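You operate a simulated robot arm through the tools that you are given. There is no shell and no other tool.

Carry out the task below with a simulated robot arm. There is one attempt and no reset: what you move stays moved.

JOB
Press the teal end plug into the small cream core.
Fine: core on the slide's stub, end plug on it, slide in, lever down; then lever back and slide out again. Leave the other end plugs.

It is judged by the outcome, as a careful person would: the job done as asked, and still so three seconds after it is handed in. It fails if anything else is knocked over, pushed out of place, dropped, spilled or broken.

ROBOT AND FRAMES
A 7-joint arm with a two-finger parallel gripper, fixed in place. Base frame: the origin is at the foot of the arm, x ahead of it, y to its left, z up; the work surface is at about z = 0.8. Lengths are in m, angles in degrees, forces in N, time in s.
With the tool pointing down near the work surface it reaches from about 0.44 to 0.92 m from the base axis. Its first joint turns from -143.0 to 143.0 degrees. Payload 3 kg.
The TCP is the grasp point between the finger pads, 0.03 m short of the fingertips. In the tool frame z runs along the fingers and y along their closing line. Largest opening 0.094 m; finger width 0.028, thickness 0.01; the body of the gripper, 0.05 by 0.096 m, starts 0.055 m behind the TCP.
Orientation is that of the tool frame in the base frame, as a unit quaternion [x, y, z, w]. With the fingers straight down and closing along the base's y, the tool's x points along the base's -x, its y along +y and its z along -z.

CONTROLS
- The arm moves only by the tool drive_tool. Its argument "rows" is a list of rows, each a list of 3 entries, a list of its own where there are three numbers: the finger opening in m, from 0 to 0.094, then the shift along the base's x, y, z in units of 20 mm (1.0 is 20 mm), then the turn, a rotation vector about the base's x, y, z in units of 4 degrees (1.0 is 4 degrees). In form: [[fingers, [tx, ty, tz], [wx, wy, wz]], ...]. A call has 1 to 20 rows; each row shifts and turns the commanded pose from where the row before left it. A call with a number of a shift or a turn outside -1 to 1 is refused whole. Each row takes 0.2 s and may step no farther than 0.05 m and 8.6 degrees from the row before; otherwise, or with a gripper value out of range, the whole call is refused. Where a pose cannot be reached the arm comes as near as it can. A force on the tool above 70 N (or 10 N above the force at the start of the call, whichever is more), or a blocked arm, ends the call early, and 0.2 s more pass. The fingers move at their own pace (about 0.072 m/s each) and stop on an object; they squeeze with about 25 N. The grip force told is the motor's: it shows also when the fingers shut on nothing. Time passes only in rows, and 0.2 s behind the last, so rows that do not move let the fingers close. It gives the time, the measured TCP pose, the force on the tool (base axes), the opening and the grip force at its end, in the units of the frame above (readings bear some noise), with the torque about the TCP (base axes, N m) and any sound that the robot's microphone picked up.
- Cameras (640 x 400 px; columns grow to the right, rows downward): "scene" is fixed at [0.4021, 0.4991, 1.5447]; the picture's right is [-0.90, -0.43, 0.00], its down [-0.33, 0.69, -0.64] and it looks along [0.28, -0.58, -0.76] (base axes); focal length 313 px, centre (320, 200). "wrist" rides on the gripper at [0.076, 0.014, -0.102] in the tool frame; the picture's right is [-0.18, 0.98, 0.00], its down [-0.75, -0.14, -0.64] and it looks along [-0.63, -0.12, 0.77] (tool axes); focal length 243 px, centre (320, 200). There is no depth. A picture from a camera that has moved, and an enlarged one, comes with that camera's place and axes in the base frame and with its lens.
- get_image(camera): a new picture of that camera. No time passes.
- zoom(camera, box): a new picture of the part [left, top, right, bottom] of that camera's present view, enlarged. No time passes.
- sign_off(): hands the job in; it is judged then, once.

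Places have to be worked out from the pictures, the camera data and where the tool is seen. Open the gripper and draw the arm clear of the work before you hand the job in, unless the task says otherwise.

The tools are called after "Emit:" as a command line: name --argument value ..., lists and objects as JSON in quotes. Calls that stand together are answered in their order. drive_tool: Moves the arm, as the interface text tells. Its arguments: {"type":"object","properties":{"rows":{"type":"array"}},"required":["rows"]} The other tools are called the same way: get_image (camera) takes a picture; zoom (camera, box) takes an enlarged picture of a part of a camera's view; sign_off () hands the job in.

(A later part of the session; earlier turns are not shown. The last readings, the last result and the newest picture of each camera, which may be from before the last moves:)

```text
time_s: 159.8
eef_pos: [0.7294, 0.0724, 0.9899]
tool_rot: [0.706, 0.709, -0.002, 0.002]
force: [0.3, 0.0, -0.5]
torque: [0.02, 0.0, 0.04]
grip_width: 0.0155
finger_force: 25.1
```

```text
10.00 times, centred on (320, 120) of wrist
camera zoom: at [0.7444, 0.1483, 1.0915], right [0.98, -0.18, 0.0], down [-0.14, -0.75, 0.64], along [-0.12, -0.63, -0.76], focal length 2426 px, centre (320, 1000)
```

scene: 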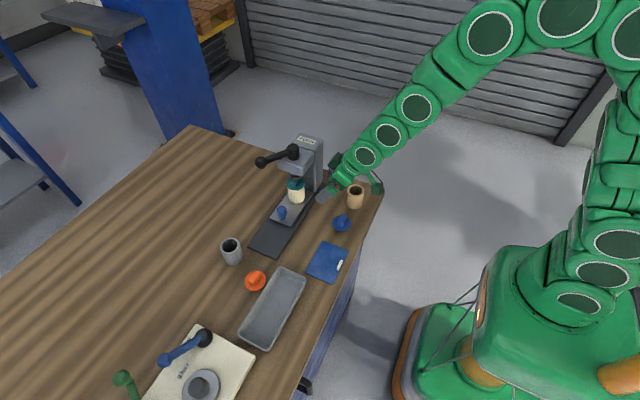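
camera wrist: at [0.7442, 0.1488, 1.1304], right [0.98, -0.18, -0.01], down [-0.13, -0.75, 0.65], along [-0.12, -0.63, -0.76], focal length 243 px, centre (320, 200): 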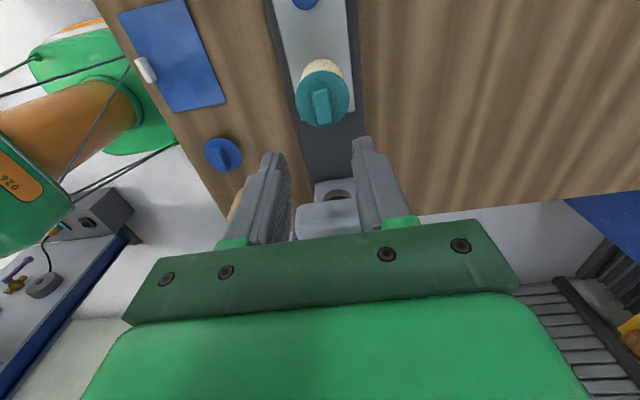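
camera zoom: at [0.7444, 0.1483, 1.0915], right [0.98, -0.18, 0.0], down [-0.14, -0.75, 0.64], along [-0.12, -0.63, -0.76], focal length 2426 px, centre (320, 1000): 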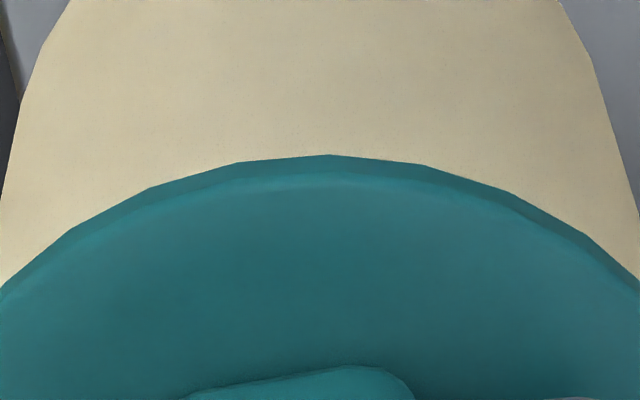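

They are clearly joined. I set the assembly back on the stub the way it came, lowering gently.

Emit:
drive_tool --rows '[[0.005, [0, 0, -0.6], [0, 0, 0]], [0.005, [0, 0, -0.8], [0, 0, 0]], [0.005, [0, 0, -0.4], [0, 0, 0]], [0.005, [0, 0, -0.3], [0, 0, 0]], [0.005, [0, 0, -0.3], [0, 0, 0]], [0.005, [0, 0, 0], [0, 0, 0]]]'

Emit:
zoom --camera "scene" --box '[255, 175, 315, 235]'

```text
time_s: 161.2
eef_pos: [0.731, 0.0729, 0.9405]
tool_rot: [0.706, 0.708, -0.002, 0.0]
force: [0.7, 0.3, -0.3]
torque: [0.0, 0.02, -0.01]
grip_width: 0.0157
finger_force: 25.0
```

```text
6.67 times, centred on (285, 205) of scene
camera zoom: at [0.4021, 0.4991, 1.5447], right [-0.9, -0.43, 0.0], down [-0.33, 0.69, -0.64], along [0.28, -0.58, -0.76], focal length 2085 px, centre (553, 167)
```

zoom: 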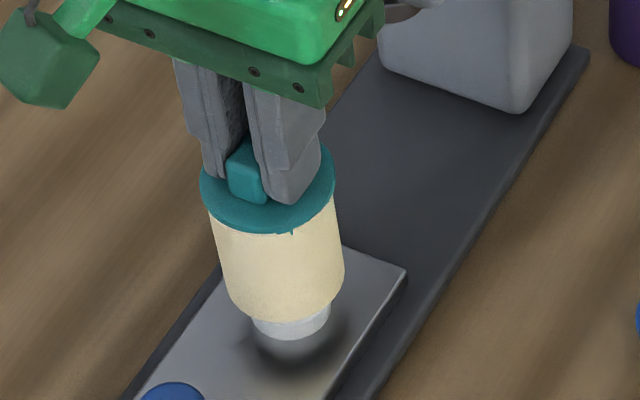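

It's just above the stub. I lower the remaining ~21 mm in small steps with force checks.

Emit:
drive_tool --rows '[[0.005, [0, 0, -0.2], [0, 0, 0]], [0.005, [0, 0, -0.2], [0, 0, 0]], [0.005, [0, 0, -0.2], [0, 0, 0]], [0.005, [0, 0, 0], [0, 0, 0]]]'

Emit:
zoom --camera "scene" --box '[255, 175, 315, 235]'

```text
time_s: 162.2
eef_pos: [0.7295, 0.0744, 0.9296]
tool_rot: [0.706, 0.708, -0.001, 0.001]
force: [-0.3, -0.4, -0.7]
torque: [0.02, -0.02, -0.02]
grip_width: 0.0158
finger_force: 24.9
```

```text
6.67 times, centred on (285, 205) of scene
camera zoom: at [0.4021, 0.4991, 1.5447], right [-0.9, -0.43, 0.0], down [-0.33, 0.69, -0.64], along [0.28, -0.58, -0.76], focal length 2085 px, centre (553, 167)
```

zoom: 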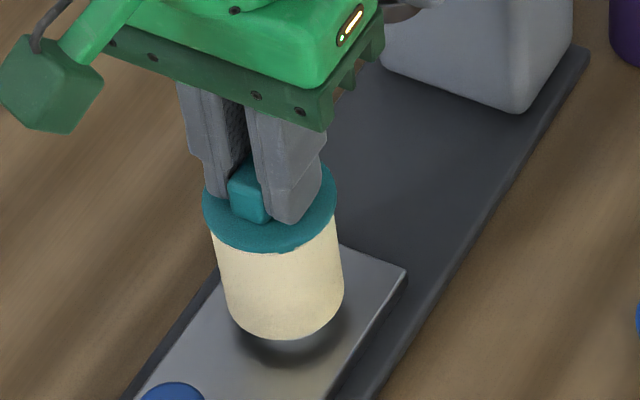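

Over the stub without contact. Another look up close, since the plug now looks flush.

Emit:
zoom --camera "scene" --box '[270, 190, 296, 216]'

Emit:
drive_tool --rows '[[0.005, [0, 0, -0.15], [0, 0, 0]], [0.005, [0, 0, -0.15], [0, 0, 0]], [0.005, [0, 0, 0], [0, 0, 0]]]'

Emit:
zoom --camera "scene" --box '[268, 190, 300, 222]'

```text
15.38 times, centred on (283, 203) of scene
camera zoom: at [0.4021, 0.4991, 1.5447], right [-0.9, -0.43, 0.0], down [-0.33, 0.69, -0.64], along [0.28, -0.58, -0.76], focal length 4812 px, centre (889, 154)
```

zoom: 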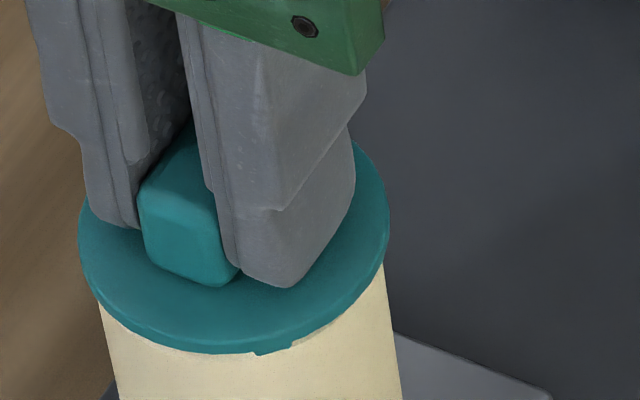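

```text
time_s: 163.1
eef_pos: [0.7299, 0.0732, 0.9249]
tool_rot: [0.705, 0.709, -0.002, 0.001]
force: [-0.2, -0.8, -1.8]
torque: [-0.01, 0.04, -0.03]
grip_width: 0.0157
finger_force: 25.9
```

```text
12.50 times, centred on (284, 206) of scene
camera zoom: at [0.4021, 0.4991, 1.5447], right [-0.9, -0.43, 0.0], down [-0.33, 0.69, -0.64], along [0.28, -0.58, -0.76], focal length 3910 px, centre (770, 125)
```

zoom: 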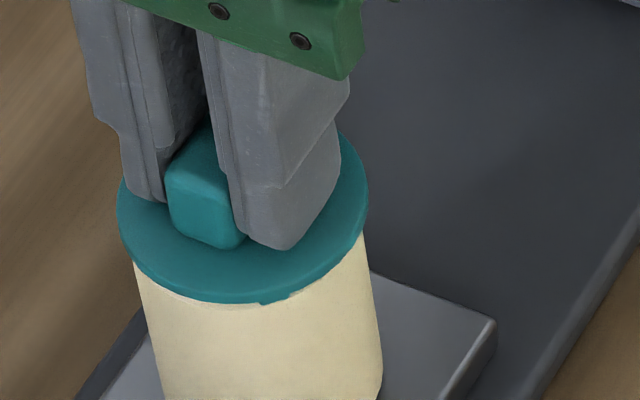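

Continuing down to the plate in 2 mm steps.

Emit:
drive_tool --rows '[[0.005, [0, 0, -0.1], [0, 0, 0]], [0.005, [0, 0, -0.1], [0, 0, 0]], [0.005, [0, 0, 0], [0, 0, 0]]]'

Emit:
drive_tool --rows '[[0.005, [0, 0, -0.06], [0, 0, 0]], [0.005, [0, 0, 0], [0, 0, 0]]]'

Emit:
zoom --camera "scene" --box '[262, 195, 306, 239]'

```text
time_s: 163.8
eef_pos: [0.7305, 0.0732, 0.9203]
tool_rot: [0.706, 0.708, -0.002, 0.001]
force: [-0.8, 0.4, -1.6]
torque: [0.03, -0.02, 0.01]
grip_width: 0.0158
finger_force: 25.0
```

```text
time_s: 164.4
eef_pos: [0.7297, 0.0735, 0.9192]
tool_rot: [0.705, 0.709, -0.001, 0.002]
force: [0.6, -0.4, -0.2]
torque: [0.0, 0.01, 0.0]
grip_width: 0.0157
finger_force: 25.3
```

```text
9.09 times, centred on (284, 217) of scene
camera zoom: at [0.4021, 0.4991, 1.5447], right [-0.9, -0.43, 0.0], down [-0.33, 0.69, -0.64], along [0.28, -0.58, -0.76], focal length 2844 px, centre (647, 46)
```

zoom: 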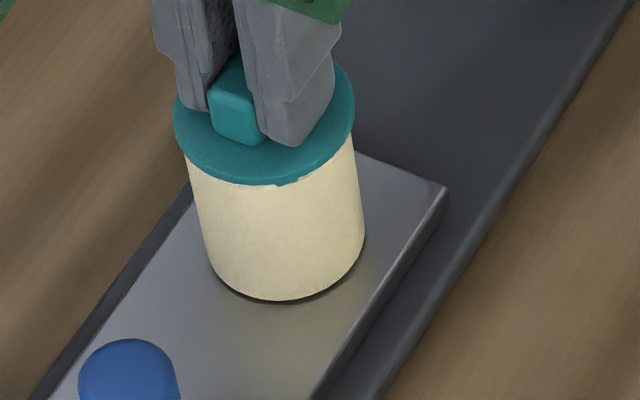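

It's on the plate again. While I hold the tab, I press down a little by hand to feel how firm the plug is in the core.

Emit:
drive_tool --rows '[[0.005, [0, 0, -0.05], [0, 0, 0]], [0.005, [0, 0, 0], [0, 0, 0]]]'

Emit:
drive_tool --rows '[[0.005, [0, 0, -0.05], [0, 0, 0]], [0.005, [0, 0, 0], [0, 0, 0]]]'

Emit:
zoom --camera "scene" --box '[265, 195, 297, 225]'

```text
time_s: 165.1
eef_pos: [0.7305, 0.0737, 0.919]
tool_rot: [0.706, 0.708, -0.002, 0.001]
force: [-2.6, 0.1, 2.2]
torque: [-0.03, 0.12, 0.03]
grip_width: 0.0158
finger_force: 25.4
```

```text
time_s: 165.7
eef_pos: [0.7319, 0.0734, 0.9188]
tool_rot: [0.706, 0.708, -0.001, 0.002]
force: [-3.7, -0.7, 19.2]
torque: [-0.04, 0.21, 0.01]
grip_width: 0.0155
finger_force: 24.8
```

```text
13.33 times, centred on (281, 210) of scene
camera zoom: at [0.4021, 0.4991, 1.5447], right [-0.9, -0.43, 0.0], down [-0.33, 0.69, -0.64], along [0.28, -0.58, -0.76], focal length 4170 px, centre (840, 67)
```

zoom: 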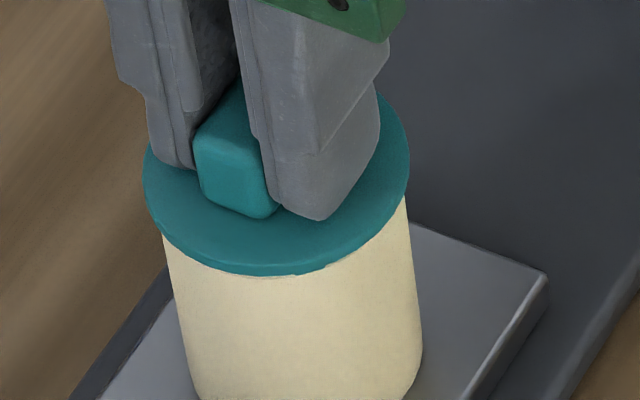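

19 N for the last millimetre: firm. I press a little more (up to ~50 N) to see if it moves.

Emit:
drive_tool --rows '[[0.005, [0.01, 0, -0.05], [0, 0, 0]], [0.005, [0, 0, 0], [0, 0, 0]]]'

Emit:
drive_tool --rows '[[0.005, [0, 0, -0.05], [0, 0, 0]], [0.005, [0, 0, 0], [0, 0, 0]]]'

Emit:
zoom --camera "scene" --box '[265, 195, 297, 225]'

```text
time_s: 166.2
eef_pos: [0.7307, 0.074, 0.9175]
tool_rot: [0.706, 0.708, -0.001, 0.002]
force: [-4.7, -4.0, 38.2]
torque: [-0.23, 0.33, 0.01]
grip_width: 0.0157
finger_force: 25.3
```

```text
time_s: 166.8
eef_pos: [0.731, 0.0737, 0.9163]
tool_rot: [0.706, 0.708, 0.0, 0.003]
force: [-6.2, -2.5, 60.0]
torque: [-0.19, 0.33, 0.0]
grip_width: 0.0159
finger_force: 25.4
```

```text
13.33 times, centred on (281, 210) of scene
camera zoom: at [0.4021, 0.4991, 1.5447], right [-0.9, -0.43, 0.0], down [-0.33, 0.69, -0.64], along [0.28, -0.58, -0.76], focal length 4170 px, centre (840, 67)
```

zoom: 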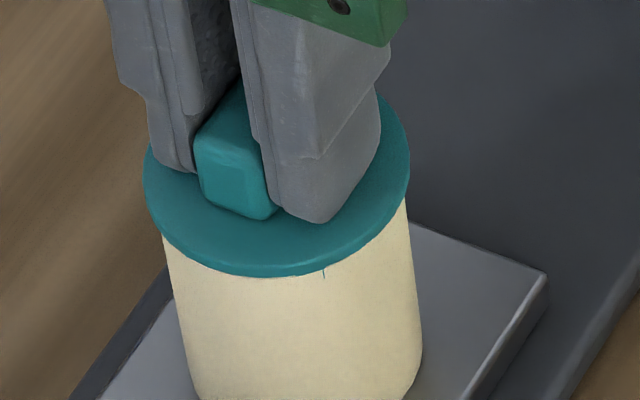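

At 60 N the disc has gone slightly lower and no gap shows. I hold this for two seconds to see whether it creeps.

Emit:
drive_tool --rows '[[0.005, [0, 0, 0], [0, 0, 0]], [0.005, [0, 0, 0], [0, 0, 0]], [0.005, [0, 0, 0], [0, 0, 0]], [0.005, [0, 0, 0], [0, 0, 0]], [0.005, [0, 0, 0], [0, 0, 0]], [0.005, [0, 0, 0], [0, 0, 0]], [0.005, [0, 0, 0], [0, 0, 0]], [0.005, [0, 0, 0], [0, 0, 0]], [0.005, [0, 0, 0], [0, 0, 0]], [0.005, [0, 0, 0], [0, 0, 0]]]'

Emit:
zoom --camera "scene" --box '[265, 195, 297, 225]'

```text
time_s: 167.7
eef_pos: [0.7312, 0.0732, 0.9169]
tool_rot: [0.706, 0.708, 0.0, 0.002]
force: [-10.4, -2.3, 18.7]
torque: [-0.14, 0.55, -0.03]
grip_width: 0.0159
finger_force: 25.4
stopped in row 3: the force on the tool passed its limit at 71 N (the readings are from after the stop); the commanded pose is now the measured one
```

```text
13.33 times, centred on (281, 210) of scene
camera zoom: at [0.4021, 0.4991, 1.5447], right [-0.9, -0.43, 0.0], down [-0.33, 0.69, -0.64], along [0.28, -0.58, -0.76], focal length 4170 px, centre (840, 67)
```

zoom: 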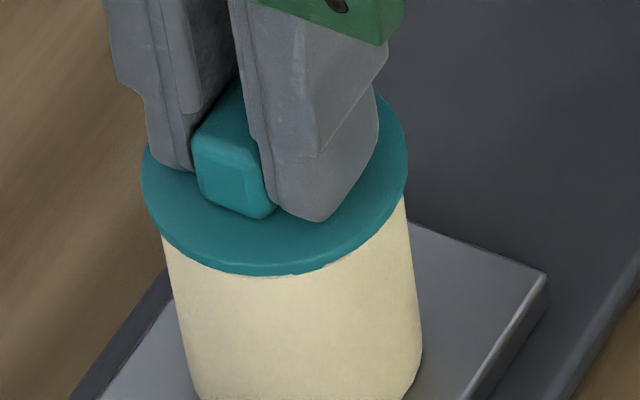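

The plug springs back after each push: it is up against something solid, and it carries the core, so it seems pressed. To judge the seating properly I release it and take a low-angle look from the +y side at both the rim and the core's foot.

Emit:
drive_tool --rows '[[0.02, [0, 0, 0], [0, 0, 0]], [0.04, [0, 0, 0], [0, 0, 0]], [0.04, [0, 0, 0.5], [0, 0, 0]], [0.04, [0, 0, 1], [0, 0, 0]], [0.04, [0, 0, 1], [0, 0, 0]], [0.06, [0, 0, 1], [0, 0, 0]], [0.094, [0, 0, 1], [0, 0, 0]], [0.094, [0, 1, 0], [0, 0, 0]], [0.094, [0, 1, 0], [0, 0, 0]], [0.094, [0, 1, 0], [0, 0, 0]], [0.094, [0, 1, 0], [0, 0, 0]], [0.094, [0, 1, 0], [0, 0, 0]], [0.094, [0, 0.9, 0], [0, 0, 0]], [0.094, [0, 0, 0], [0, 0, 0]]]'

Emit:
drive_tool --rows '[[0.094, [0, 0, -0.5], [-1, 0, 0]], [0.094, [0, 0, -0.5], [-1, 0, 0]], [0.094, [0, 0, -0.6], [-1, 0, 0]], [0.094, [0, 0, -0.6], [-1, 0, 0]], [0.094, [0, 0, -0.6], [-1, 0, 0]], [0.094, [0, 0, -0.6], [-1, 0, 0]], [0.094, [0, 0, -0.6], [-1, 0, 0]], [0.094, [0, 0, -0.6], [-0.5, 0, 0]], [0.094, [0, 0, 0], [0, 0, 0]]]'

Emit:
get_image --camera "wrist"

Emit:
zoom --camera "wrist" --box '[270, 120, 370, 240]'

```text
time_s: 170.7
eef_pos: [0.7321, 0.1918, 1.006]
tool_rot: [0.706, 0.708, 0.0, 0.002]
force: [0.0, 0.5, 0.0]
torque: [0.04, 0.0, 0.05]
grip_width: 0.094
finger_force: 0.1
```

```text
time_s: 172.7
eef_pos: [0.7314, 0.1921, 0.9141]
tool_rot: [0.682, 0.684, -0.183, 0.185]
force: [0.0, 0.1, 0.9]
torque: [-0.02, 0.0, -0.03]
grip_width: 0.0941
finger_force: 0.0
```

```text
taken
camera wrist: at [0.7444, 0.3082, 0.9635], right [0.98, -0.16, 0.09], down [-0.14, -0.33, 0.93], along [-0.11, -0.93, -0.35], focal length 243 px, centre (320, 200)
```

wrist: 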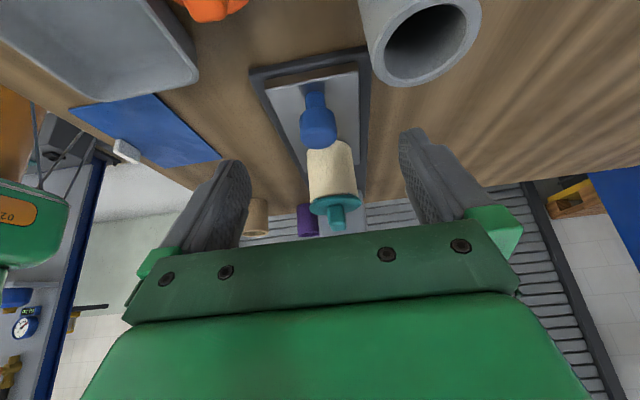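

```text
3.33 times, centred on (320, 180) of wrist
camera zoom: at [0.7444, 0.3082, 0.9635], right [0.98, -0.16, 0.09], down [-0.14, -0.33, 0.93], along [-0.11, -0.93, -0.35], focal length 809 px, centre (320, 267)
```

zoom: 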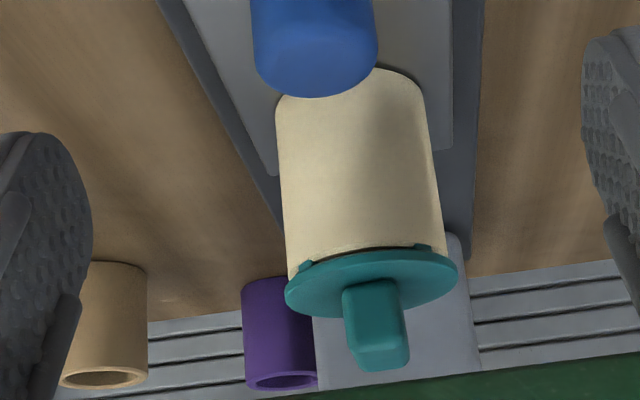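

Great low view. I zoom on the rim/plug seam and on the core's foot.

Emit:
zoom --camera "wrist" --box '[305, 180, 365, 225]'

Emit:
zoom --camera "wrist" --box '[300, 130, 360, 175]'

```text
8.89 times, centred on (335, 202) of wrist
camera zoom: at [0.7444, 0.3082, 0.9635], right [0.98, -0.16, 0.09], down [-0.14, -0.33, 0.93], along [-0.11, -0.93, -0.35], focal length 2157 px, centre (187, 178)
```

zoom: 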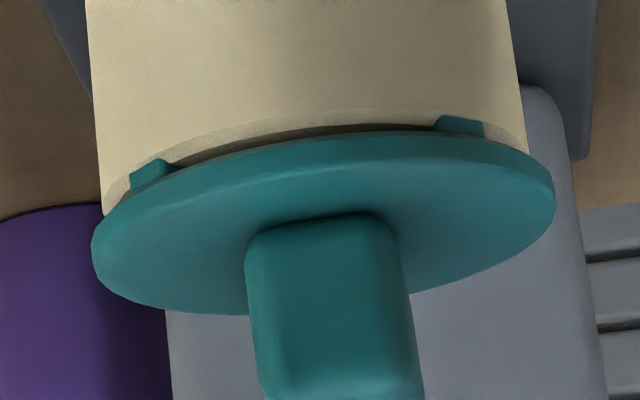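

```text
8.89 times, centred on (330, 152) of wrist
camera zoom: at [0.7444, 0.3082, 0.9635], right [0.98, -0.16, 0.09], down [-0.14, -0.33, 0.93], along [-0.11, -0.93, -0.35], focal length 2157 px, centre (231, 622)
```

zoom: 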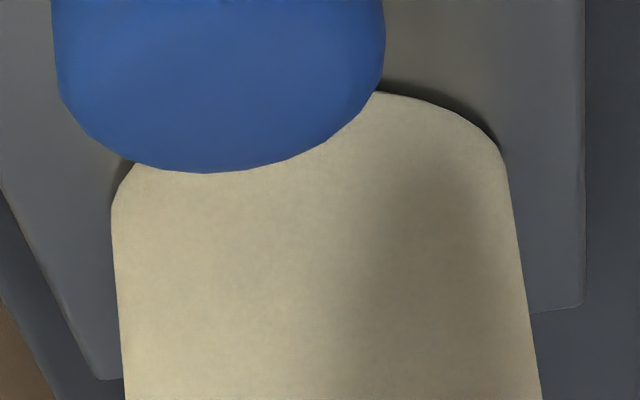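

There's a real ~2 mm gap and the plug is ~0.4 mm off-centre. To learn what the underside (spigot/lugs) looks like, I move this low camera over to the identical blue plug, without touching anything.

Emit:
drive_tool --rows '[[0.094, [-0.9, 0, 0], [0, 0, 0]], [0.094, [-0.9, 0, 0], [0, 0, 0]], [0.094, [-0.9, 0, 0], [0, 0, 0]], [0.094, [-0.9, 0, 0], [0, 0, 0]], [0.094, [-0.9, -0.3, -0.2], [0, 0, 0]], [0.094, [-0.9, -0.6, -0.3], [0, 0, 0]], [0.094, [-0.9, -0.6, -0.4], [0, 0, 0]], [0.094, [-0.9, -0.6, -0.5], [0, 0, 0]], [0.094, [-0.5, -0.4, -0.3], [0, 0, 0]], [0.094, [0, 0, 0], [0, 0, 0]]]'

Emit:
get_image --camera "wrist"

```text
time_s: 174.8
eef_pos: [0.5757, 0.1425, 0.8814]
tool_rot: [0.682, 0.683, -0.185, 0.185]
force: [0.9, -0.1, -0.1]
torque: [0.0, 0.0, 0.0]
grip_width: 0.0944
finger_force: 0.0
```

```text
taken
camera wrist: at [0.5889, 0.2587, 0.9298], right [0.98, -0.15, 0.09], down [-0.14, -0.33, 0.93], along [-0.11, -0.93, -0.35], focal length 243 px, centre (320, 200)
```

wrist: 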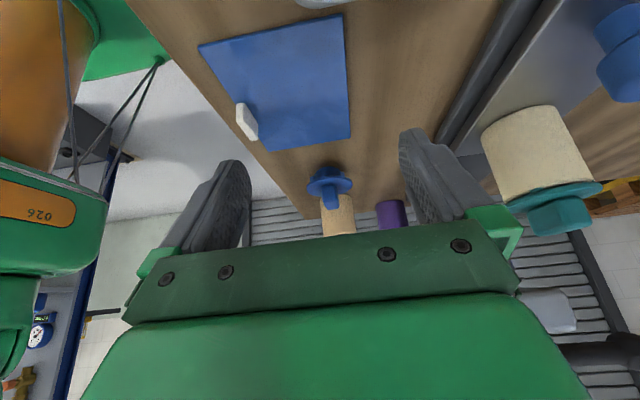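

I zoom on the blue plug's side profile, and on the assembly which shows nicely at right.

Emit:
zoom --camera "wrist" --box '[300, 155, 360, 215]'

Emit:
zoom --camera "wrist" --box '[470, 90, 620, 250]'

```text
6.67 times, centred on (330, 185) of wrist
camera zoom: at [0.5889, 0.2587, 0.9298], right [0.98, -0.15, 0.09], down [-0.14, -0.33, 0.93], along [-0.11, -0.93, -0.35], focal length 1618 px, centre (253, 300)
```

zoom: 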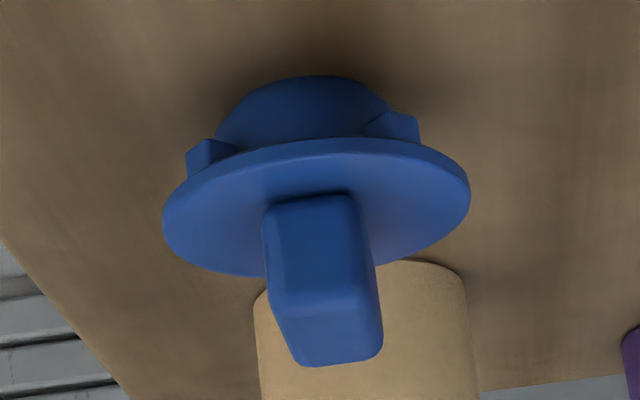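

```text
2.50 times, centred on (545, 170) of wrist
camera zoom: at [0.5889, 0.2587, 0.9298], right [0.98, -0.15, 0.09], down [-0.14, -0.33, 0.93], along [-0.11, -0.93, -0.35], focal length 606 px, centre (-242, 275)
```

zoom: 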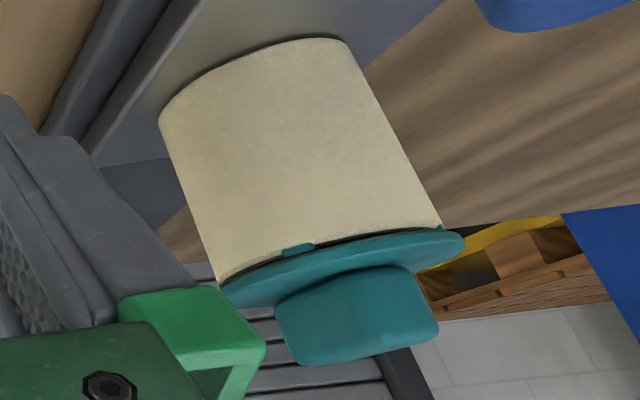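

Very useful: the plug has a central spigot (rounded/tapered), and short lug blocks just under the disc. I zoom further for proportions.

Emit:
zoom --camera "wrist" --box '[308, 160, 348, 190]'

Emit:
zoom --camera "wrist" --box '[505, 170, 605, 220]'

```text
13.33 times, centred on (328, 175) of wrist
camera zoom: at [0.5889, 0.2587, 0.9298], right [0.98, -0.15, 0.09], down [-0.14, -0.33, 0.93], along [-0.11, -0.93, -0.35], focal length 3235 px, centre (213, 533)
```

zoom: 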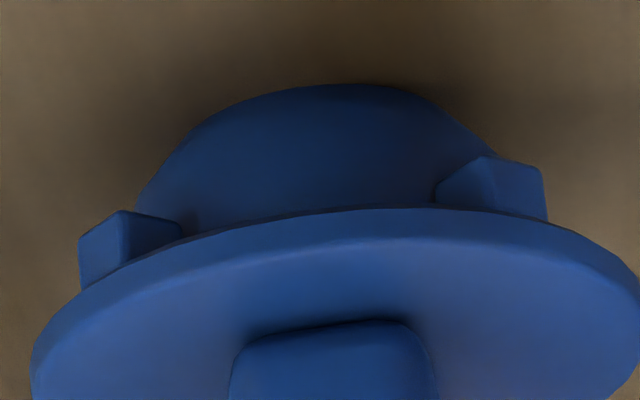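

```text
6.40 times, centred on (555, 195) of wrist
camera zoom: at [0.5889, 0.2587, 0.9298], right [0.98, -0.15, 0.09], down [-0.14, -0.33, 0.93], along [-0.11, -0.93, -0.35], focal length 1553 px, centre (-1184, 232)
```

zoom: 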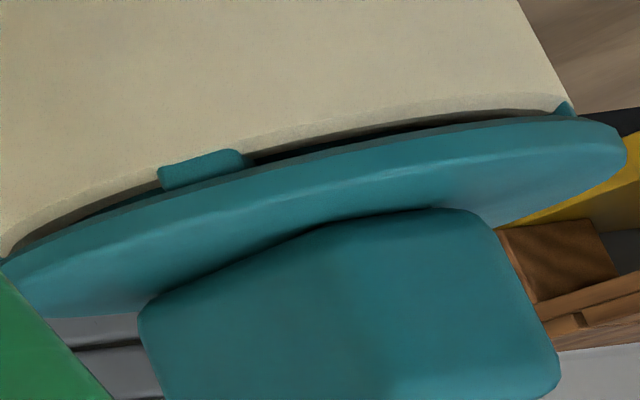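

The plug has a tapered spigot with lug blocks at the top. I also realise from the numbers (stub centre ≈ y 0.0703, core ≈ 0.073) that the core sits 2-3 mm to +y on the stub, so the ram pressed it off-centre. I go back, grip the tab, and centre the core on the stub by feel.

Emit:
drive_tool --rows '[[0.094, [0, 0, 1], [0, 0, 0]], [0.094, [0, 0, 1], [0, 0, 0]], [0.094, [0, 0, 1], [0, 0, 0]], [0.094, [0, 0, 1], [0, 0, 0]], [0.094, [0, 0, 1], [0, 0, 0]], [0.08, [0.97, -0.43, 0.2], [1, 0, 0]], [0.06, [0.97, -0.43, 0.2], [1, 0, 0]], [0.04, [0.97, -0.43, 0.2], [1, 0, 0]], [0.04, [0.97, -0.43, 0.2], [1, 0, 0]], [0.04, [0.97, -0.43, 0], [1, 0, 0]], [0.04, [0.97, -0.43, 0], [1, 0, 0]], [0.04, [0.97, -0.43, 0], [1, 0, 0]], [0.04, [0.97, -0.43, 0], [0.5, 0, 0]], [0.04, [0, 0, 0], [0, 0, 0]]]'

Emit:
zoom --camera "wrist" --box '[260, 50, 380, 170]'

```text
time_s: 177.8
eef_pos: [0.7317, 0.0726, 0.996]
tool_rot: [0.706, 0.709, 0.0, 0.002]
force: [0.4, -0.1, -0.3]
torque: [-0.01, -0.01, -0.02]
grip_width: 0.0399
finger_force: 0.1
```

```text
3.33 times, centred on (320, 110) of wrist
camera zoom: at [0.7456, 0.148, 1.0972], right [0.98, -0.18, 0.0], down [-0.14, -0.75, 0.64], along [-0.11, -0.63, -0.77], focal length 809 px, centre (320, 500)
```

zoom: 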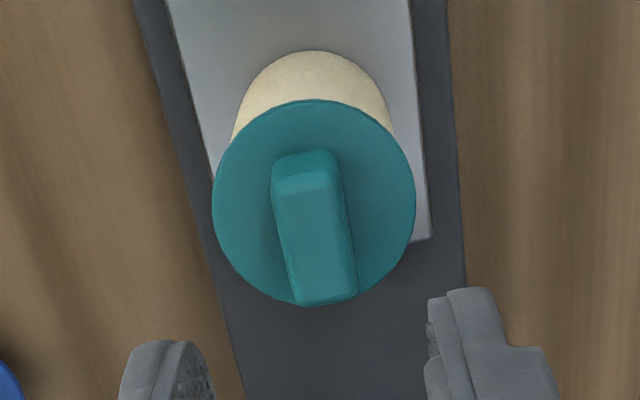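

Plug at about (0.730, 0.074). I descend and grip the tab.

Emit:
drive_tool --rows '[[0.04, [-0.06, 0.03, -1], [0, 0, 0]], [0.04, [0, 0, -1], [0, 0, 0]], [0.04, [0, 0, -1], [0, 0, 0]], [0.04, [0, 0, -0.8], [0, 0, 0]], [0.04, [0, 0, 0], [0, 0, 0]], [0.02, [0, 0, 0], [0, 0, 0]], [0.005, [0, 0, 0], [0, 0, 0]], [0.005, [0, 0, 0], [0, 0, 0]], [0.005, [0, 0, 0], [0, 0, 0]]]'

```text
time_s: 179.8
eef_pos: [0.7321, 0.0739, 0.9211]
tool_rot: [0.706, 0.709, -0.001, 0.001]
force: [-2.0, -0.5, 2.8]
torque: [-0.02, 0.14, 0.0]
grip_width: 0.0158
finger_force: 24.6
```

Gripped. I lift 1.5 mm so the core is just off the plate, and probe -y for the stub contact.

Emit:
drive_tool --rows '[[0.005, [0, 0, 0.08], [0, 0, 0]], [0.005, [0, -0.05, 0], [0, 0, 0]], [0.005, [0, -0.05, 0], [0, 0, 0]], [0.005, [0, 0, 0], [0, 0, 0]]]'

Emit:
drive_tool --rows '[[0.005, [0, -0.05, 0], [0, 0, 0]], [0.005, [0, -0.05, 0], [0, 0, 0]], [0.005, [0, 0, 0], [0, 0, 0]]]'

Emit:
zoom --camera "scene" --box '[262, 190, 306, 234]'

```text
time_s: 180.8
eef_pos: [0.7317, 0.071, 0.9215]
tool_rot: [0.706, 0.708, -0.001, 0.001]
force: [0.4, -0.1, -1.0]
torque: [0.01, 0.04, -0.01]
grip_width: 0.0155
finger_force: 25.0
```

```text
time_s: 181.7
eef_pos: [0.7303, 0.0695, 0.9229]
tool_rot: [0.706, 0.709, -0.001, 0.003]
force: [-0.3, 0.7, -0.6]
torque: [-0.02, -0.04, 0.02]
grip_width: 0.0156
finger_force: 24.7
```

```text
9.09 times, centred on (284, 212) of scene
camera zoom: at [0.4021, 0.4991, 1.5447], right [-0.9, -0.43, 0.0], down [-0.33, 0.69, -0.64], along [0.28, -0.58, -0.76], focal length 2844 px, centre (647, 91)
```

zoom: 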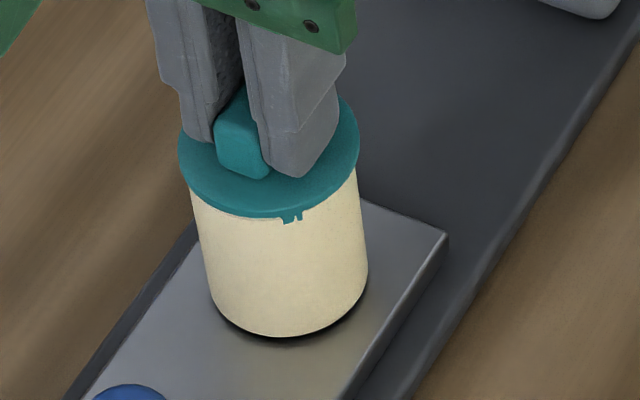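

4 mm in -y without any contact, so it was indeed well off to +y. Probing further.

Emit:
drive_tool --rows '[[0.005, [0, -0.04, 0], [0, 0, 0]], [0.005, [0, -0.04, 0], [0, 0, 0]], [0.005, [0, 0, 0], [0, 0, 0]]]'

Emit:
drive_tool --rows '[[0.005, [0, -0.04, 0], [0, 0, 0]], [0.005, [0, -0.04, 0], [0, 0, 0]], [0.005, [0, 0, 0], [0, 0, 0]]]'

```text
time_s: 182.4
eef_pos: [0.73, 0.0682, 0.9213]
tool_rot: [0.706, 0.708, -0.001, 0.002]
force: [0.2, -0.1, -0.1]
torque: [0.0, 0.01, -0.05]
grip_width: 0.0158
finger_force: 25.5
```

```text
time_s: 183.2
eef_pos: [0.7314, 0.0671, 0.9225]
tool_rot: [0.706, 0.708, -0.001, 0.002]
force: [-0.7, 0.7, 0.5]
torque: [0.1, 0.04, -0.01]
grip_width: 0.0156
finger_force: 25.2
```

Emit:
drive_tool --rows '[[0.005, [0, -0.04, 0], [0, 0, 0]], [0.005, [0, 0, 0], [0, 0, 0]]]'

Emit:
drive_tool --rows '[[0.005, [0, -0.04, 0], [0, 0, 0]], [0.005, [0, 0, 0], [0, 0, 0]]]'

Emit:
zoom --camera "scene" --box '[262, 190, 306, 234]'

```text
time_s: 183.8
eef_pos: [0.7302, 0.0663, 0.9224]
tool_rot: [0.705, 0.709, 0.0, 0.002]
force: [-0.8, 2.5, 0.1]
torque: [0.21, 0.09, 0.03]
grip_width: 0.0158
finger_force: 25.6
```

```text
time_s: 184.4
eef_pos: [0.7309, 0.0662, 0.9212]
tool_rot: [0.706, 0.708, -0.001, 0.002]
force: [-2.3, 4.0, 1.3]
torque: [0.22, 0.1, -0.02]
grip_width: 0.0155
finger_force: 25.4
```

```text
9.09 times, centred on (284, 212) of scene
camera zoom: at [0.4021, 0.4991, 1.5447], right [-0.9, -0.43, 0.0], down [-0.33, 0.69, -0.64], along [0.28, -0.58, -0.76], focal length 2844 px, centre (647, 91)
```

zoom: 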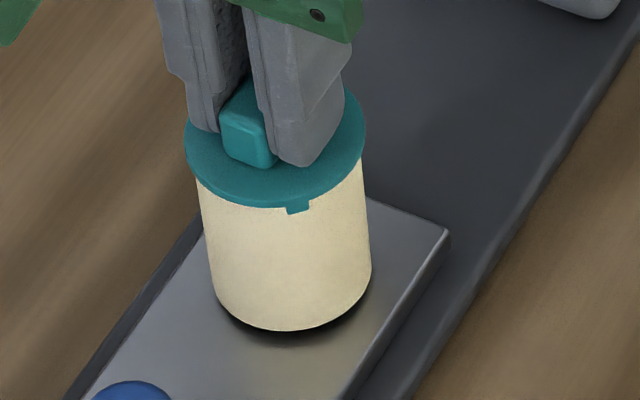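

Contact on the -y side at y ≈ 0.0667. Now the +y side.

Emit:
drive_tool --rows '[[0.005, [0, 0.1, 0], [0, 0, 0]], [0.005, [0, 0.1, 0], [0, 0, 0]], [0.005, [0, 0.1, 0], [0, 0, 0]], [0.005, [0, 0.1, 0], [0, 0, 0]], [0.005, [0, 0, 0], [0, 0, 0]]]'

Emit:
drive_tool --rows '[[0.005, [0, 0.05, 0], [0, 0, 0]], [0.005, [0, 0, 0], [0, 0, 0]]]'

Emit:
drive_tool --rows '[[0.005, [0, 0.04, 0], [0, 0, 0]], [0.005, [0, 0, 0], [0, 0, 0]]]'

```text
time_s: 185.7
eef_pos: [0.731, 0.0723, 0.9225]
tool_rot: [0.706, 0.708, -0.001, 0.002]
force: [1.0, 0.1, -0.3]
torque: [-0.01, -0.02, 0.02]
grip_width: 0.0157
finger_force: 24.5
```

```text
time_s: 186.2
eef_pos: [0.7321, 0.0749, 0.9219]
tool_rot: [0.706, 0.708, 0.0, 0.002]
force: [0.0, -0.4, -0.4]
torque: [-0.01, 0.02, 0.0]
grip_width: 0.0158
finger_force: 24.9
```

```text
time_s: 186.8
eef_pos: [0.7312, 0.0747, 0.9223]
tool_rot: [0.706, 0.708, 0.0, 0.002]
force: [-0.8, -0.3, -0.5]
torque: [0.02, 0.02, 0.01]
grip_width: 0.0156
finger_force: 25.3
```

Emit:
drive_tool --rows '[[0.005, [0, 0.05, 0], [0, 0, 0]], [0.005, [0, 0, 0], [0, 0, 0]]]'

Emit:
drive_tool --rows '[[0.005, [0, 0.05, 0], [0, 0, 0]], [0.005, [0, 0, 0], [0, 0, 0]]]'

Emit:
drive_tool --rows '[[0.005, [0, 0.05, 0], [0, 0, 0]], [0.005, [0, 0, 0], [0, 0, 0]]]'

```text
time_s: 187.4
eef_pos: [0.731, 0.0757, 0.9218]
tool_rot: [0.706, 0.708, -0.001, 0.001]
force: [-0.9, -1.9, -1.3]
torque: [-0.12, 0.07, 0.02]
grip_width: 0.016
finger_force: 24.9
```

```text
time_s: 188.1
eef_pos: [0.7314, 0.0769, 0.9218]
tool_rot: [0.705, 0.709, 0.0, 0.002]
force: [-0.8, -0.4, 0.0]
torque: [-0.03, 0.01, 0.01]
grip_width: 0.0158
finger_force: 25.3
```

```text
time_s: 188.7
eef_pos: [0.7314, 0.0776, 0.9221]
tool_rot: [0.706, 0.709, -0.001, 0.001]
force: [0.4, 0.1, 0.1]
torque: [-0.02, -0.01, -0.01]
grip_width: 0.0157
finger_force: 24.6
```

A brief contact at 0.0759, then nothing. I look to see what is happening with the core.

Emit:
zoom --camera "scene" --box '[262, 190, 306, 234]'

Emit:
zoom --camera "wrist" --box '[260, 80, 380, 200]'

```text
9.09 times, centred on (284, 212) of scene
camera zoom: at [0.4021, 0.4991, 1.5447], right [-0.9, -0.43, 0.0], down [-0.33, 0.69, -0.64], along [0.28, -0.58, -0.76], focal length 2844 px, centre (647, 91)
```

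zoom: 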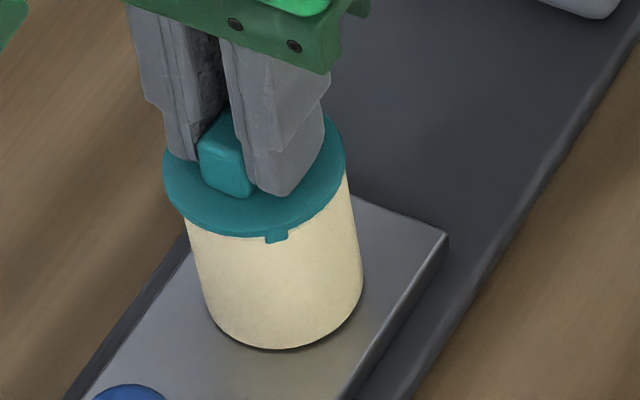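

```text
3.33 times, centred on (320, 140) of wrist
camera zoom: at [0.7448, 0.1527, 1.0231], right [0.98, -0.18, 0.0], down [-0.14, -0.75, 0.64], along [-0.11, -0.63, -0.77], focal length 809 px, centre (320, 400)
```

zoom: 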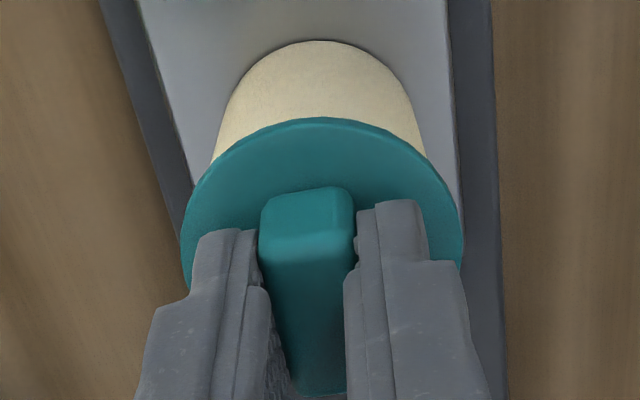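

The plug has shifted ~3 mm sideways on the core without resistance, so it isn't gripping the core at all now. I lift the plug to see whether the core comes with it.

Emit:
drive_tool --rows '[[0.005, [0, 0, 0.2], [0, 0, 0]], [0.005, [0, 0, 0.2], [0, 0, 0]], [0.005, [0, 0, 0.2], [0, 0, 0]], [0.005, [0, 0, 0], [0, 0, 0]]]'

Emit:
zoom --camera "scene" --box '[262, 185, 306, 229]'

```text
time_s: 189.7
eef_pos: [0.7318, 0.0773, 0.9349]
tool_rot: [0.706, 0.708, -0.001, 0.001]
force: [-0.5, 0.3, -0.3]
torque: [-0.01, -0.04, -0.01]
grip_width: 0.0157
finger_force: 24.6
```

```text
9.09 times, centred on (284, 207) of scene
camera zoom: at [0.4021, 0.4991, 1.5447], right [-0.9, -0.43, 0.0], down [-0.33, 0.69, -0.64], along [0.28, -0.58, -0.76], focal length 2844 px, centre (647, 136)
```

zoom: 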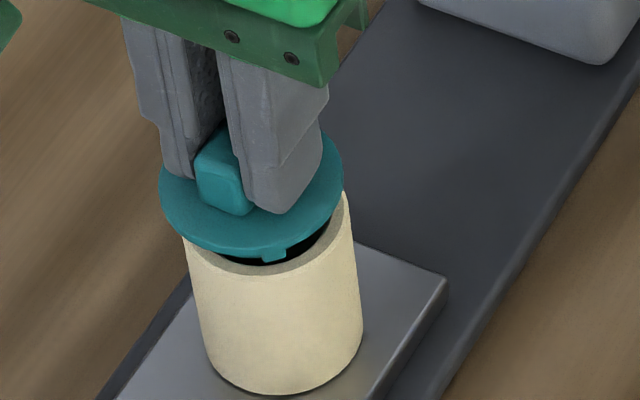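

It lifts off freely: the core stays behind. So nothing was really pressed. With the plug in hand, I raise it towards the scene camera's height to see its exact profile.

Emit:
drive_tool --rows '[[0.005, [0, 0, 1], [0, 0, 0]], [0.005, [0, 0, 1], [0, 0, 0]], [0.005, [0, 0, 1], [0, 0, 0]], [0.005, [0, 0, 1], [0, 0, 0]], [0.005, [-0.4, 0.2, 1], [0, 0, 0]], [0.005, [-0.4, 0.2, 1], [0, 0, 0]], [0.005, [-0.4, 0.2, 1], [0, 0, 0]], [0.005, [-0.4, 0.2, 1], [0, 0, 0]], [0.005, [-0.4, 0.2, 1], [0, 0, 0]], [0.005, [-0.4, 0.2, 1], [0, 0, 0]], [0.005, [-0.4, 0.2, 1], [0, 0, 0]], [0.005, [-0.4, 0.2, 1], [0, 0, 0]], [0.005, [-0.4, 0.2, 1], [0, 0, 0]], [0.005, [-0.4, 0.2, 1], [0, 0, 0]], [0.005, [-0.4, 0.2, 1], [0, 0, 0]], [0.005, [-0.4, 0.2, 1], [0, 0, 0]], [0.005, [-0.4, 0.2, 1], [0, 0, 0]], [0.005, [-0.4, 0.2, 1], [0, 0, 0]], [0.005, [-0.4, 0.2, 1], [0, 0, 0]], [0.005, [0, 0, 0], [0, 0, 0]]]'

Emit:
get_image --camera "scene"

```text
time_s: 193.8
eef_pos: [0.6094, 0.1382, 1.3138]
tool_rot: [0.706, 0.708, -0.001, 0.002]
force: [-0.1, 0.6, -0.7]
torque: [-0.05, 0.0, 0.01]
grip_width: 0.0156
finger_force: 24.7
```

```text
taken
```

scene: 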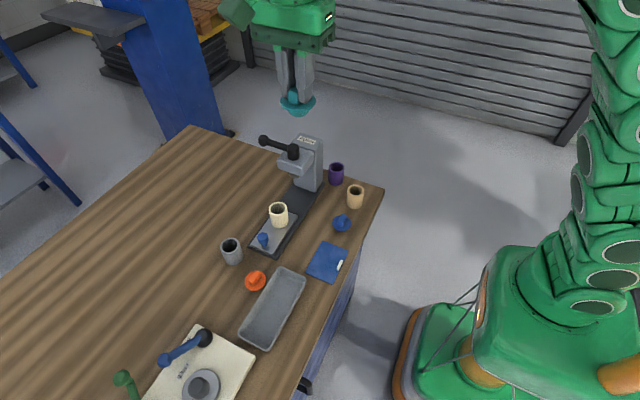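

I zoom on the held plug, now seen from a shallower angle, and on the core on its stub.

Emit:
zoom --camera "scene" --box '[274, 80, 324, 122]'

Emit:
zoom --camera "scene" --box '[262, 195, 298, 231]'

```text
9.52 times, centred on (299, 101) of scene
camera zoom: at [0.4021, 0.4991, 1.5447], right [-0.9, -0.43, 0.0], down [-0.33, 0.69, -0.64], along [0.28, -0.58, -0.76], focal length 2979 px, centre (520, 1143)
```

zoom: 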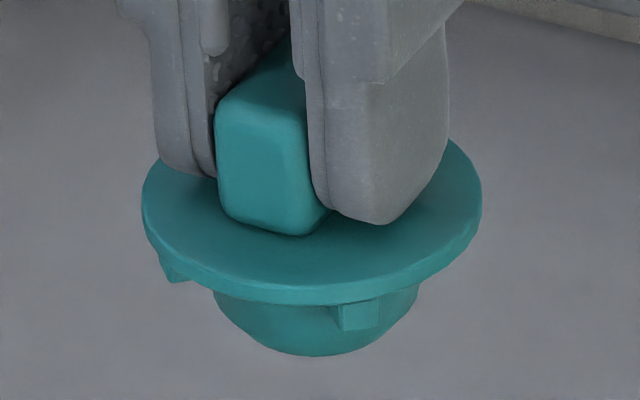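

```text
11.11 times, centred on (280, 213) of scene
camera zoom: at [0.4021, 0.4991, 1.5447], right [-0.9, -0.43, 0.0], down [-0.33, 0.69, -0.64], along [0.28, -0.58, -0.76], focal length 3475 px, centre (764, 56)
```

zoom: 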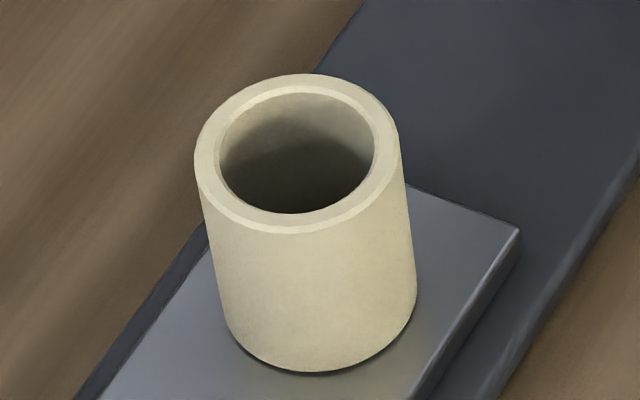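

The profile shows it clearly: loose spigot (r≈16 mm) and four lugs, outer radius ≈ 24.3 mm, the same as the core's outside, about 6.7 mm tall. I'll set the plug back down centred, and this time make sure core and plug are concentric with the stub before pressing. First back above the core, looking from the hover.

Emit:
drive_tool --rows '[[0.005, [0.4, -0.22, -1], [0, 0, 0]], [0.005, [0.4, -0.22, -1], [0, 0, 0]], [0.005, [0.4, -0.22, -1], [0, 0, 0]], [0.005, [0.4, -0.22, -1], [0, 0, 0]], [0.005, [0.4, -0.22, -1], [0, 0, 0]], [0.005, [0.4, -0.22, -1], [0, 0, 0]], [0.005, [0.4, -0.22, -1], [0, 0, 0]], [0.005, [0.4, -0.22, -1], [0, 0, 0]], [0.005, [0.4, -0.22, -1], [0, 0, 0]], [0.005, [0.4, -0.22, -1], [0, 0, 0]], [0.005, [0.4, -0.22, -1], [0, 0, 0]], [0.005, [0.4, -0.22, -1], [0, 0, 0]], [0.005, [0.4, -0.22, -1], [0, 0, 0]], [0.005, [0.4, -0.22, -1], [0, 0, 0]], [0.005, [0.4, -0.22, -1], [0, 0, 0]], [0.005, [0, 0, 0], [0, 0, 0]]]'

Emit:
zoom --camera "wrist" --box '[260, 50, 380, 170]'

Emit:
zoom --camera "scene" --box '[255, 165, 315, 225]'

```text
time_s: 197.2
eef_pos: [0.731, 0.0714, 1.0129]
tool_rot: [0.706, 0.708, 0.0, 0.002]
force: [0.1, -0.7, 0.2]
torque: [0.0, 0.05, -0.02]
grip_width: 0.0159
finger_force: 25.3
```

```text
3.33 times, centred on (320, 110) of wrist
camera zoom: at [0.7439, 0.1467, 1.1137], right [0.98, -0.18, 0.0], down [-0.14, -0.75, 0.64], along [-0.11, -0.63, -0.77], focal length 809 px, centre (320, 500)
```

zoom: 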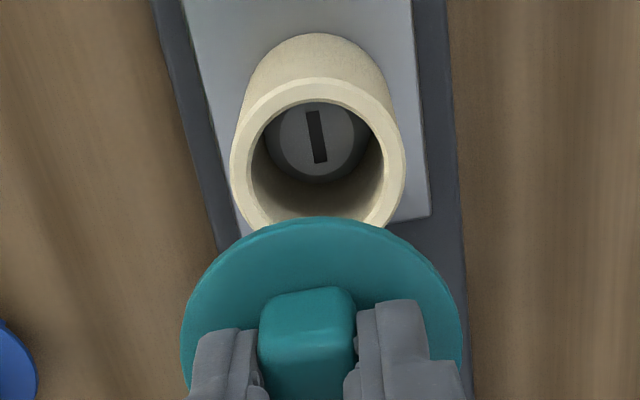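

```text
6.67 times, centred on (285, 195) of scene
camera zoom: at [0.4021, 0.4991, 1.5447], right [-0.9, -0.43, 0.0], down [-0.33, 0.69, -0.64], along [0.28, -0.58, -0.76], focal length 2085 px, centre (553, 233)
```

zoom: 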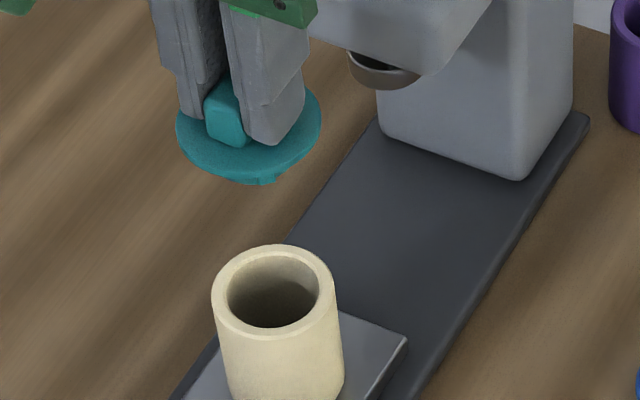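

Now I can see stub and bore together. I first set the plug on the core again (TCP shifted +3 mm in y) as a check of how it behaves unpressed.

Emit:
drive_tool --rows '[[0.005, [0, 0.165, -0.9], [0, 0, 0]], [0.005, [0, 0, -1], [0, 0, 0]], [0.005, [0, 0, -1], [0, 0, 0]], [0.005, [0, 0, -0.9], [0, 0, 0]], [0.005, [0, 0, 0], [0, 0, 0]]]'

Emit:
zoom --camera "scene" --box '[265, 190, 301, 226]'

Emit:
zoom --camera "wrist" --box '[260, 80, 380, 200]'

```text
time_s: 198.4
eef_pos: [0.7324, 0.0742, 0.9372]
tool_rot: [0.706, 0.708, 0.0, 0.002]
force: [-0.2, -1.3, -0.2]
torque: [-0.01, -0.02, 0.01]
grip_width: 0.0157
finger_force: 24.7
```

```text
11.11 times, centred on (283, 208) of scene
camera zoom: at [0.4021, 0.4991, 1.5447], right [-0.9, -0.43, 0.0], down [-0.33, 0.69, -0.64], along [0.28, -0.58, -0.76], focal length 3475 px, centre (731, 111)
```

zoom: 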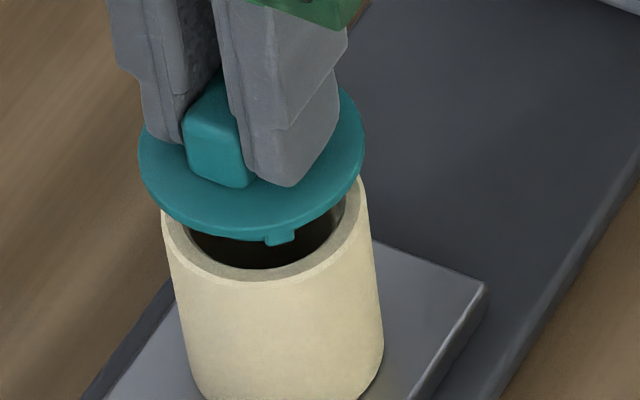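

```text
3.33 times, centred on (320, 140) of wrist
camera zoom: at [0.7446, 0.1488, 1.0389], right [0.98, -0.18, 0.0], down [-0.14, -0.75, 0.64], along [-0.11, -0.63, -0.76], focal length 809 px, centre (320, 400)
```

zoom: 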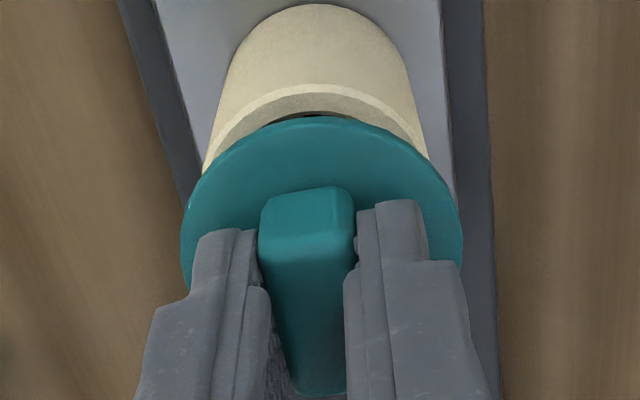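

The plug is ~1.1 mm to +x of the core; I correct that and lower it into the mouth in small steps.

Emit:
drive_tool --rows '[[0.005, [-0.055, 0, 0], [0, 0, 0]], [0.005, [0, 0, -0.3], [0, 0, 0]], [0.005, [0, 0, -0.2], [0, 0, 0]], [0.005, [0, 0, -0.2], [0, 0, 0]], [0.005, [0, 0, 0], [0, 0, 0]]]'

Emit:
zoom --camera "scene" --box '[270, 196, 296, 222]'

```text
time_s: 199.7
eef_pos: [0.7291, 0.0729, 0.9243]
tool_rot: [0.706, 0.708, 0.0, 0.002]
force: [0.0, -0.2, 6.5]
torque: [-0.13, 0.04, -0.02]
grip_width: 0.0159
finger_force: 24.5
```

```text
15.38 times, centred on (283, 209) of scene
camera zoom: at [0.4021, 0.4991, 1.5447], right [-0.9, -0.43, 0.0], down [-0.33, 0.69, -0.64], along [0.28, -0.58, -0.76], focal length 4812 px, centre (889, 62)
```

zoom: 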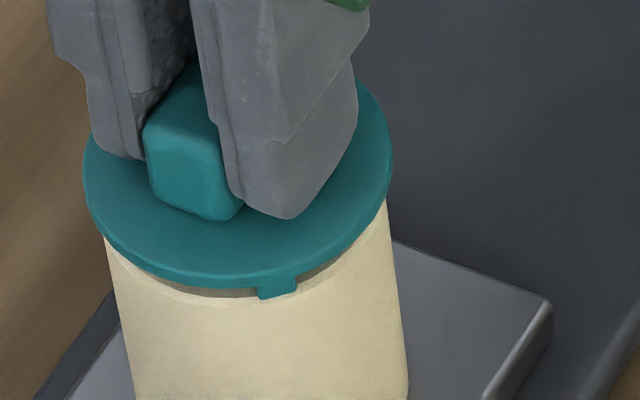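

Now it meets resistance 3-4 mm higher than before (lugs on the rim, 6.5 N, contact on the -y side). I press very gently further to see how it enters.

Emit:
drive_tool --rows '[[0.005, [0, 0, -0.05], [0, 0, 0]], [0.005, [0, 0, 0], [0, 0, 0]]]'

Emit:
zoom --camera "scene" --box '[270, 196, 296, 222]'

Emit:
zoom --camera "wrist" --box '[260, 80, 380, 200]'

```text
time_s: 200.2
eef_pos: [0.7294, 0.0735, 0.9235]
tool_rot: [0.706, 0.708, 0.0, 0.002]
force: [-0.6, -1.1, 16.2]
torque: [-0.38, 0.03, -0.02]
grip_width: 0.0159
finger_force: 24.9
```

```text
15.38 times, centred on (283, 209) of scene
camera zoom: at [0.4021, 0.4991, 1.5447], right [-0.9, -0.43, 0.0], down [-0.33, 0.69, -0.64], along [0.28, -0.58, -0.76], focal length 4812 px, centre (889, 62)
```

zoom: 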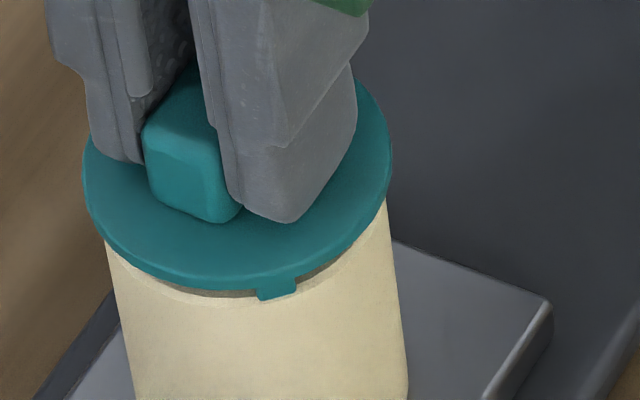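

```text
3.33 times, centred on (320, 140) of wrist
camera zoom: at [0.7434, 0.1496, 1.025], right [0.98, -0.18, 0.0], down [-0.14, -0.75, 0.64], along [-0.11, -0.63, -0.77], focal length 809 px, centre (320, 400)
```

zoom: 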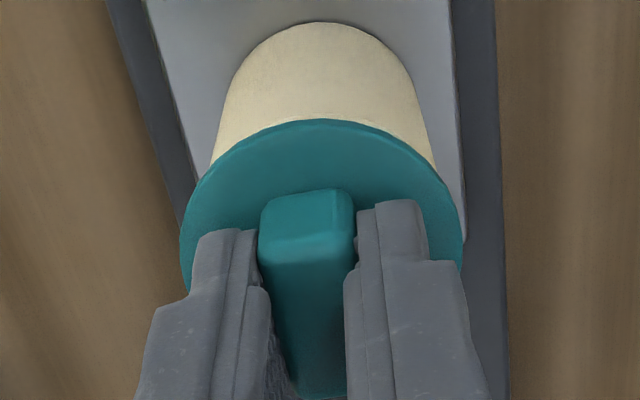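

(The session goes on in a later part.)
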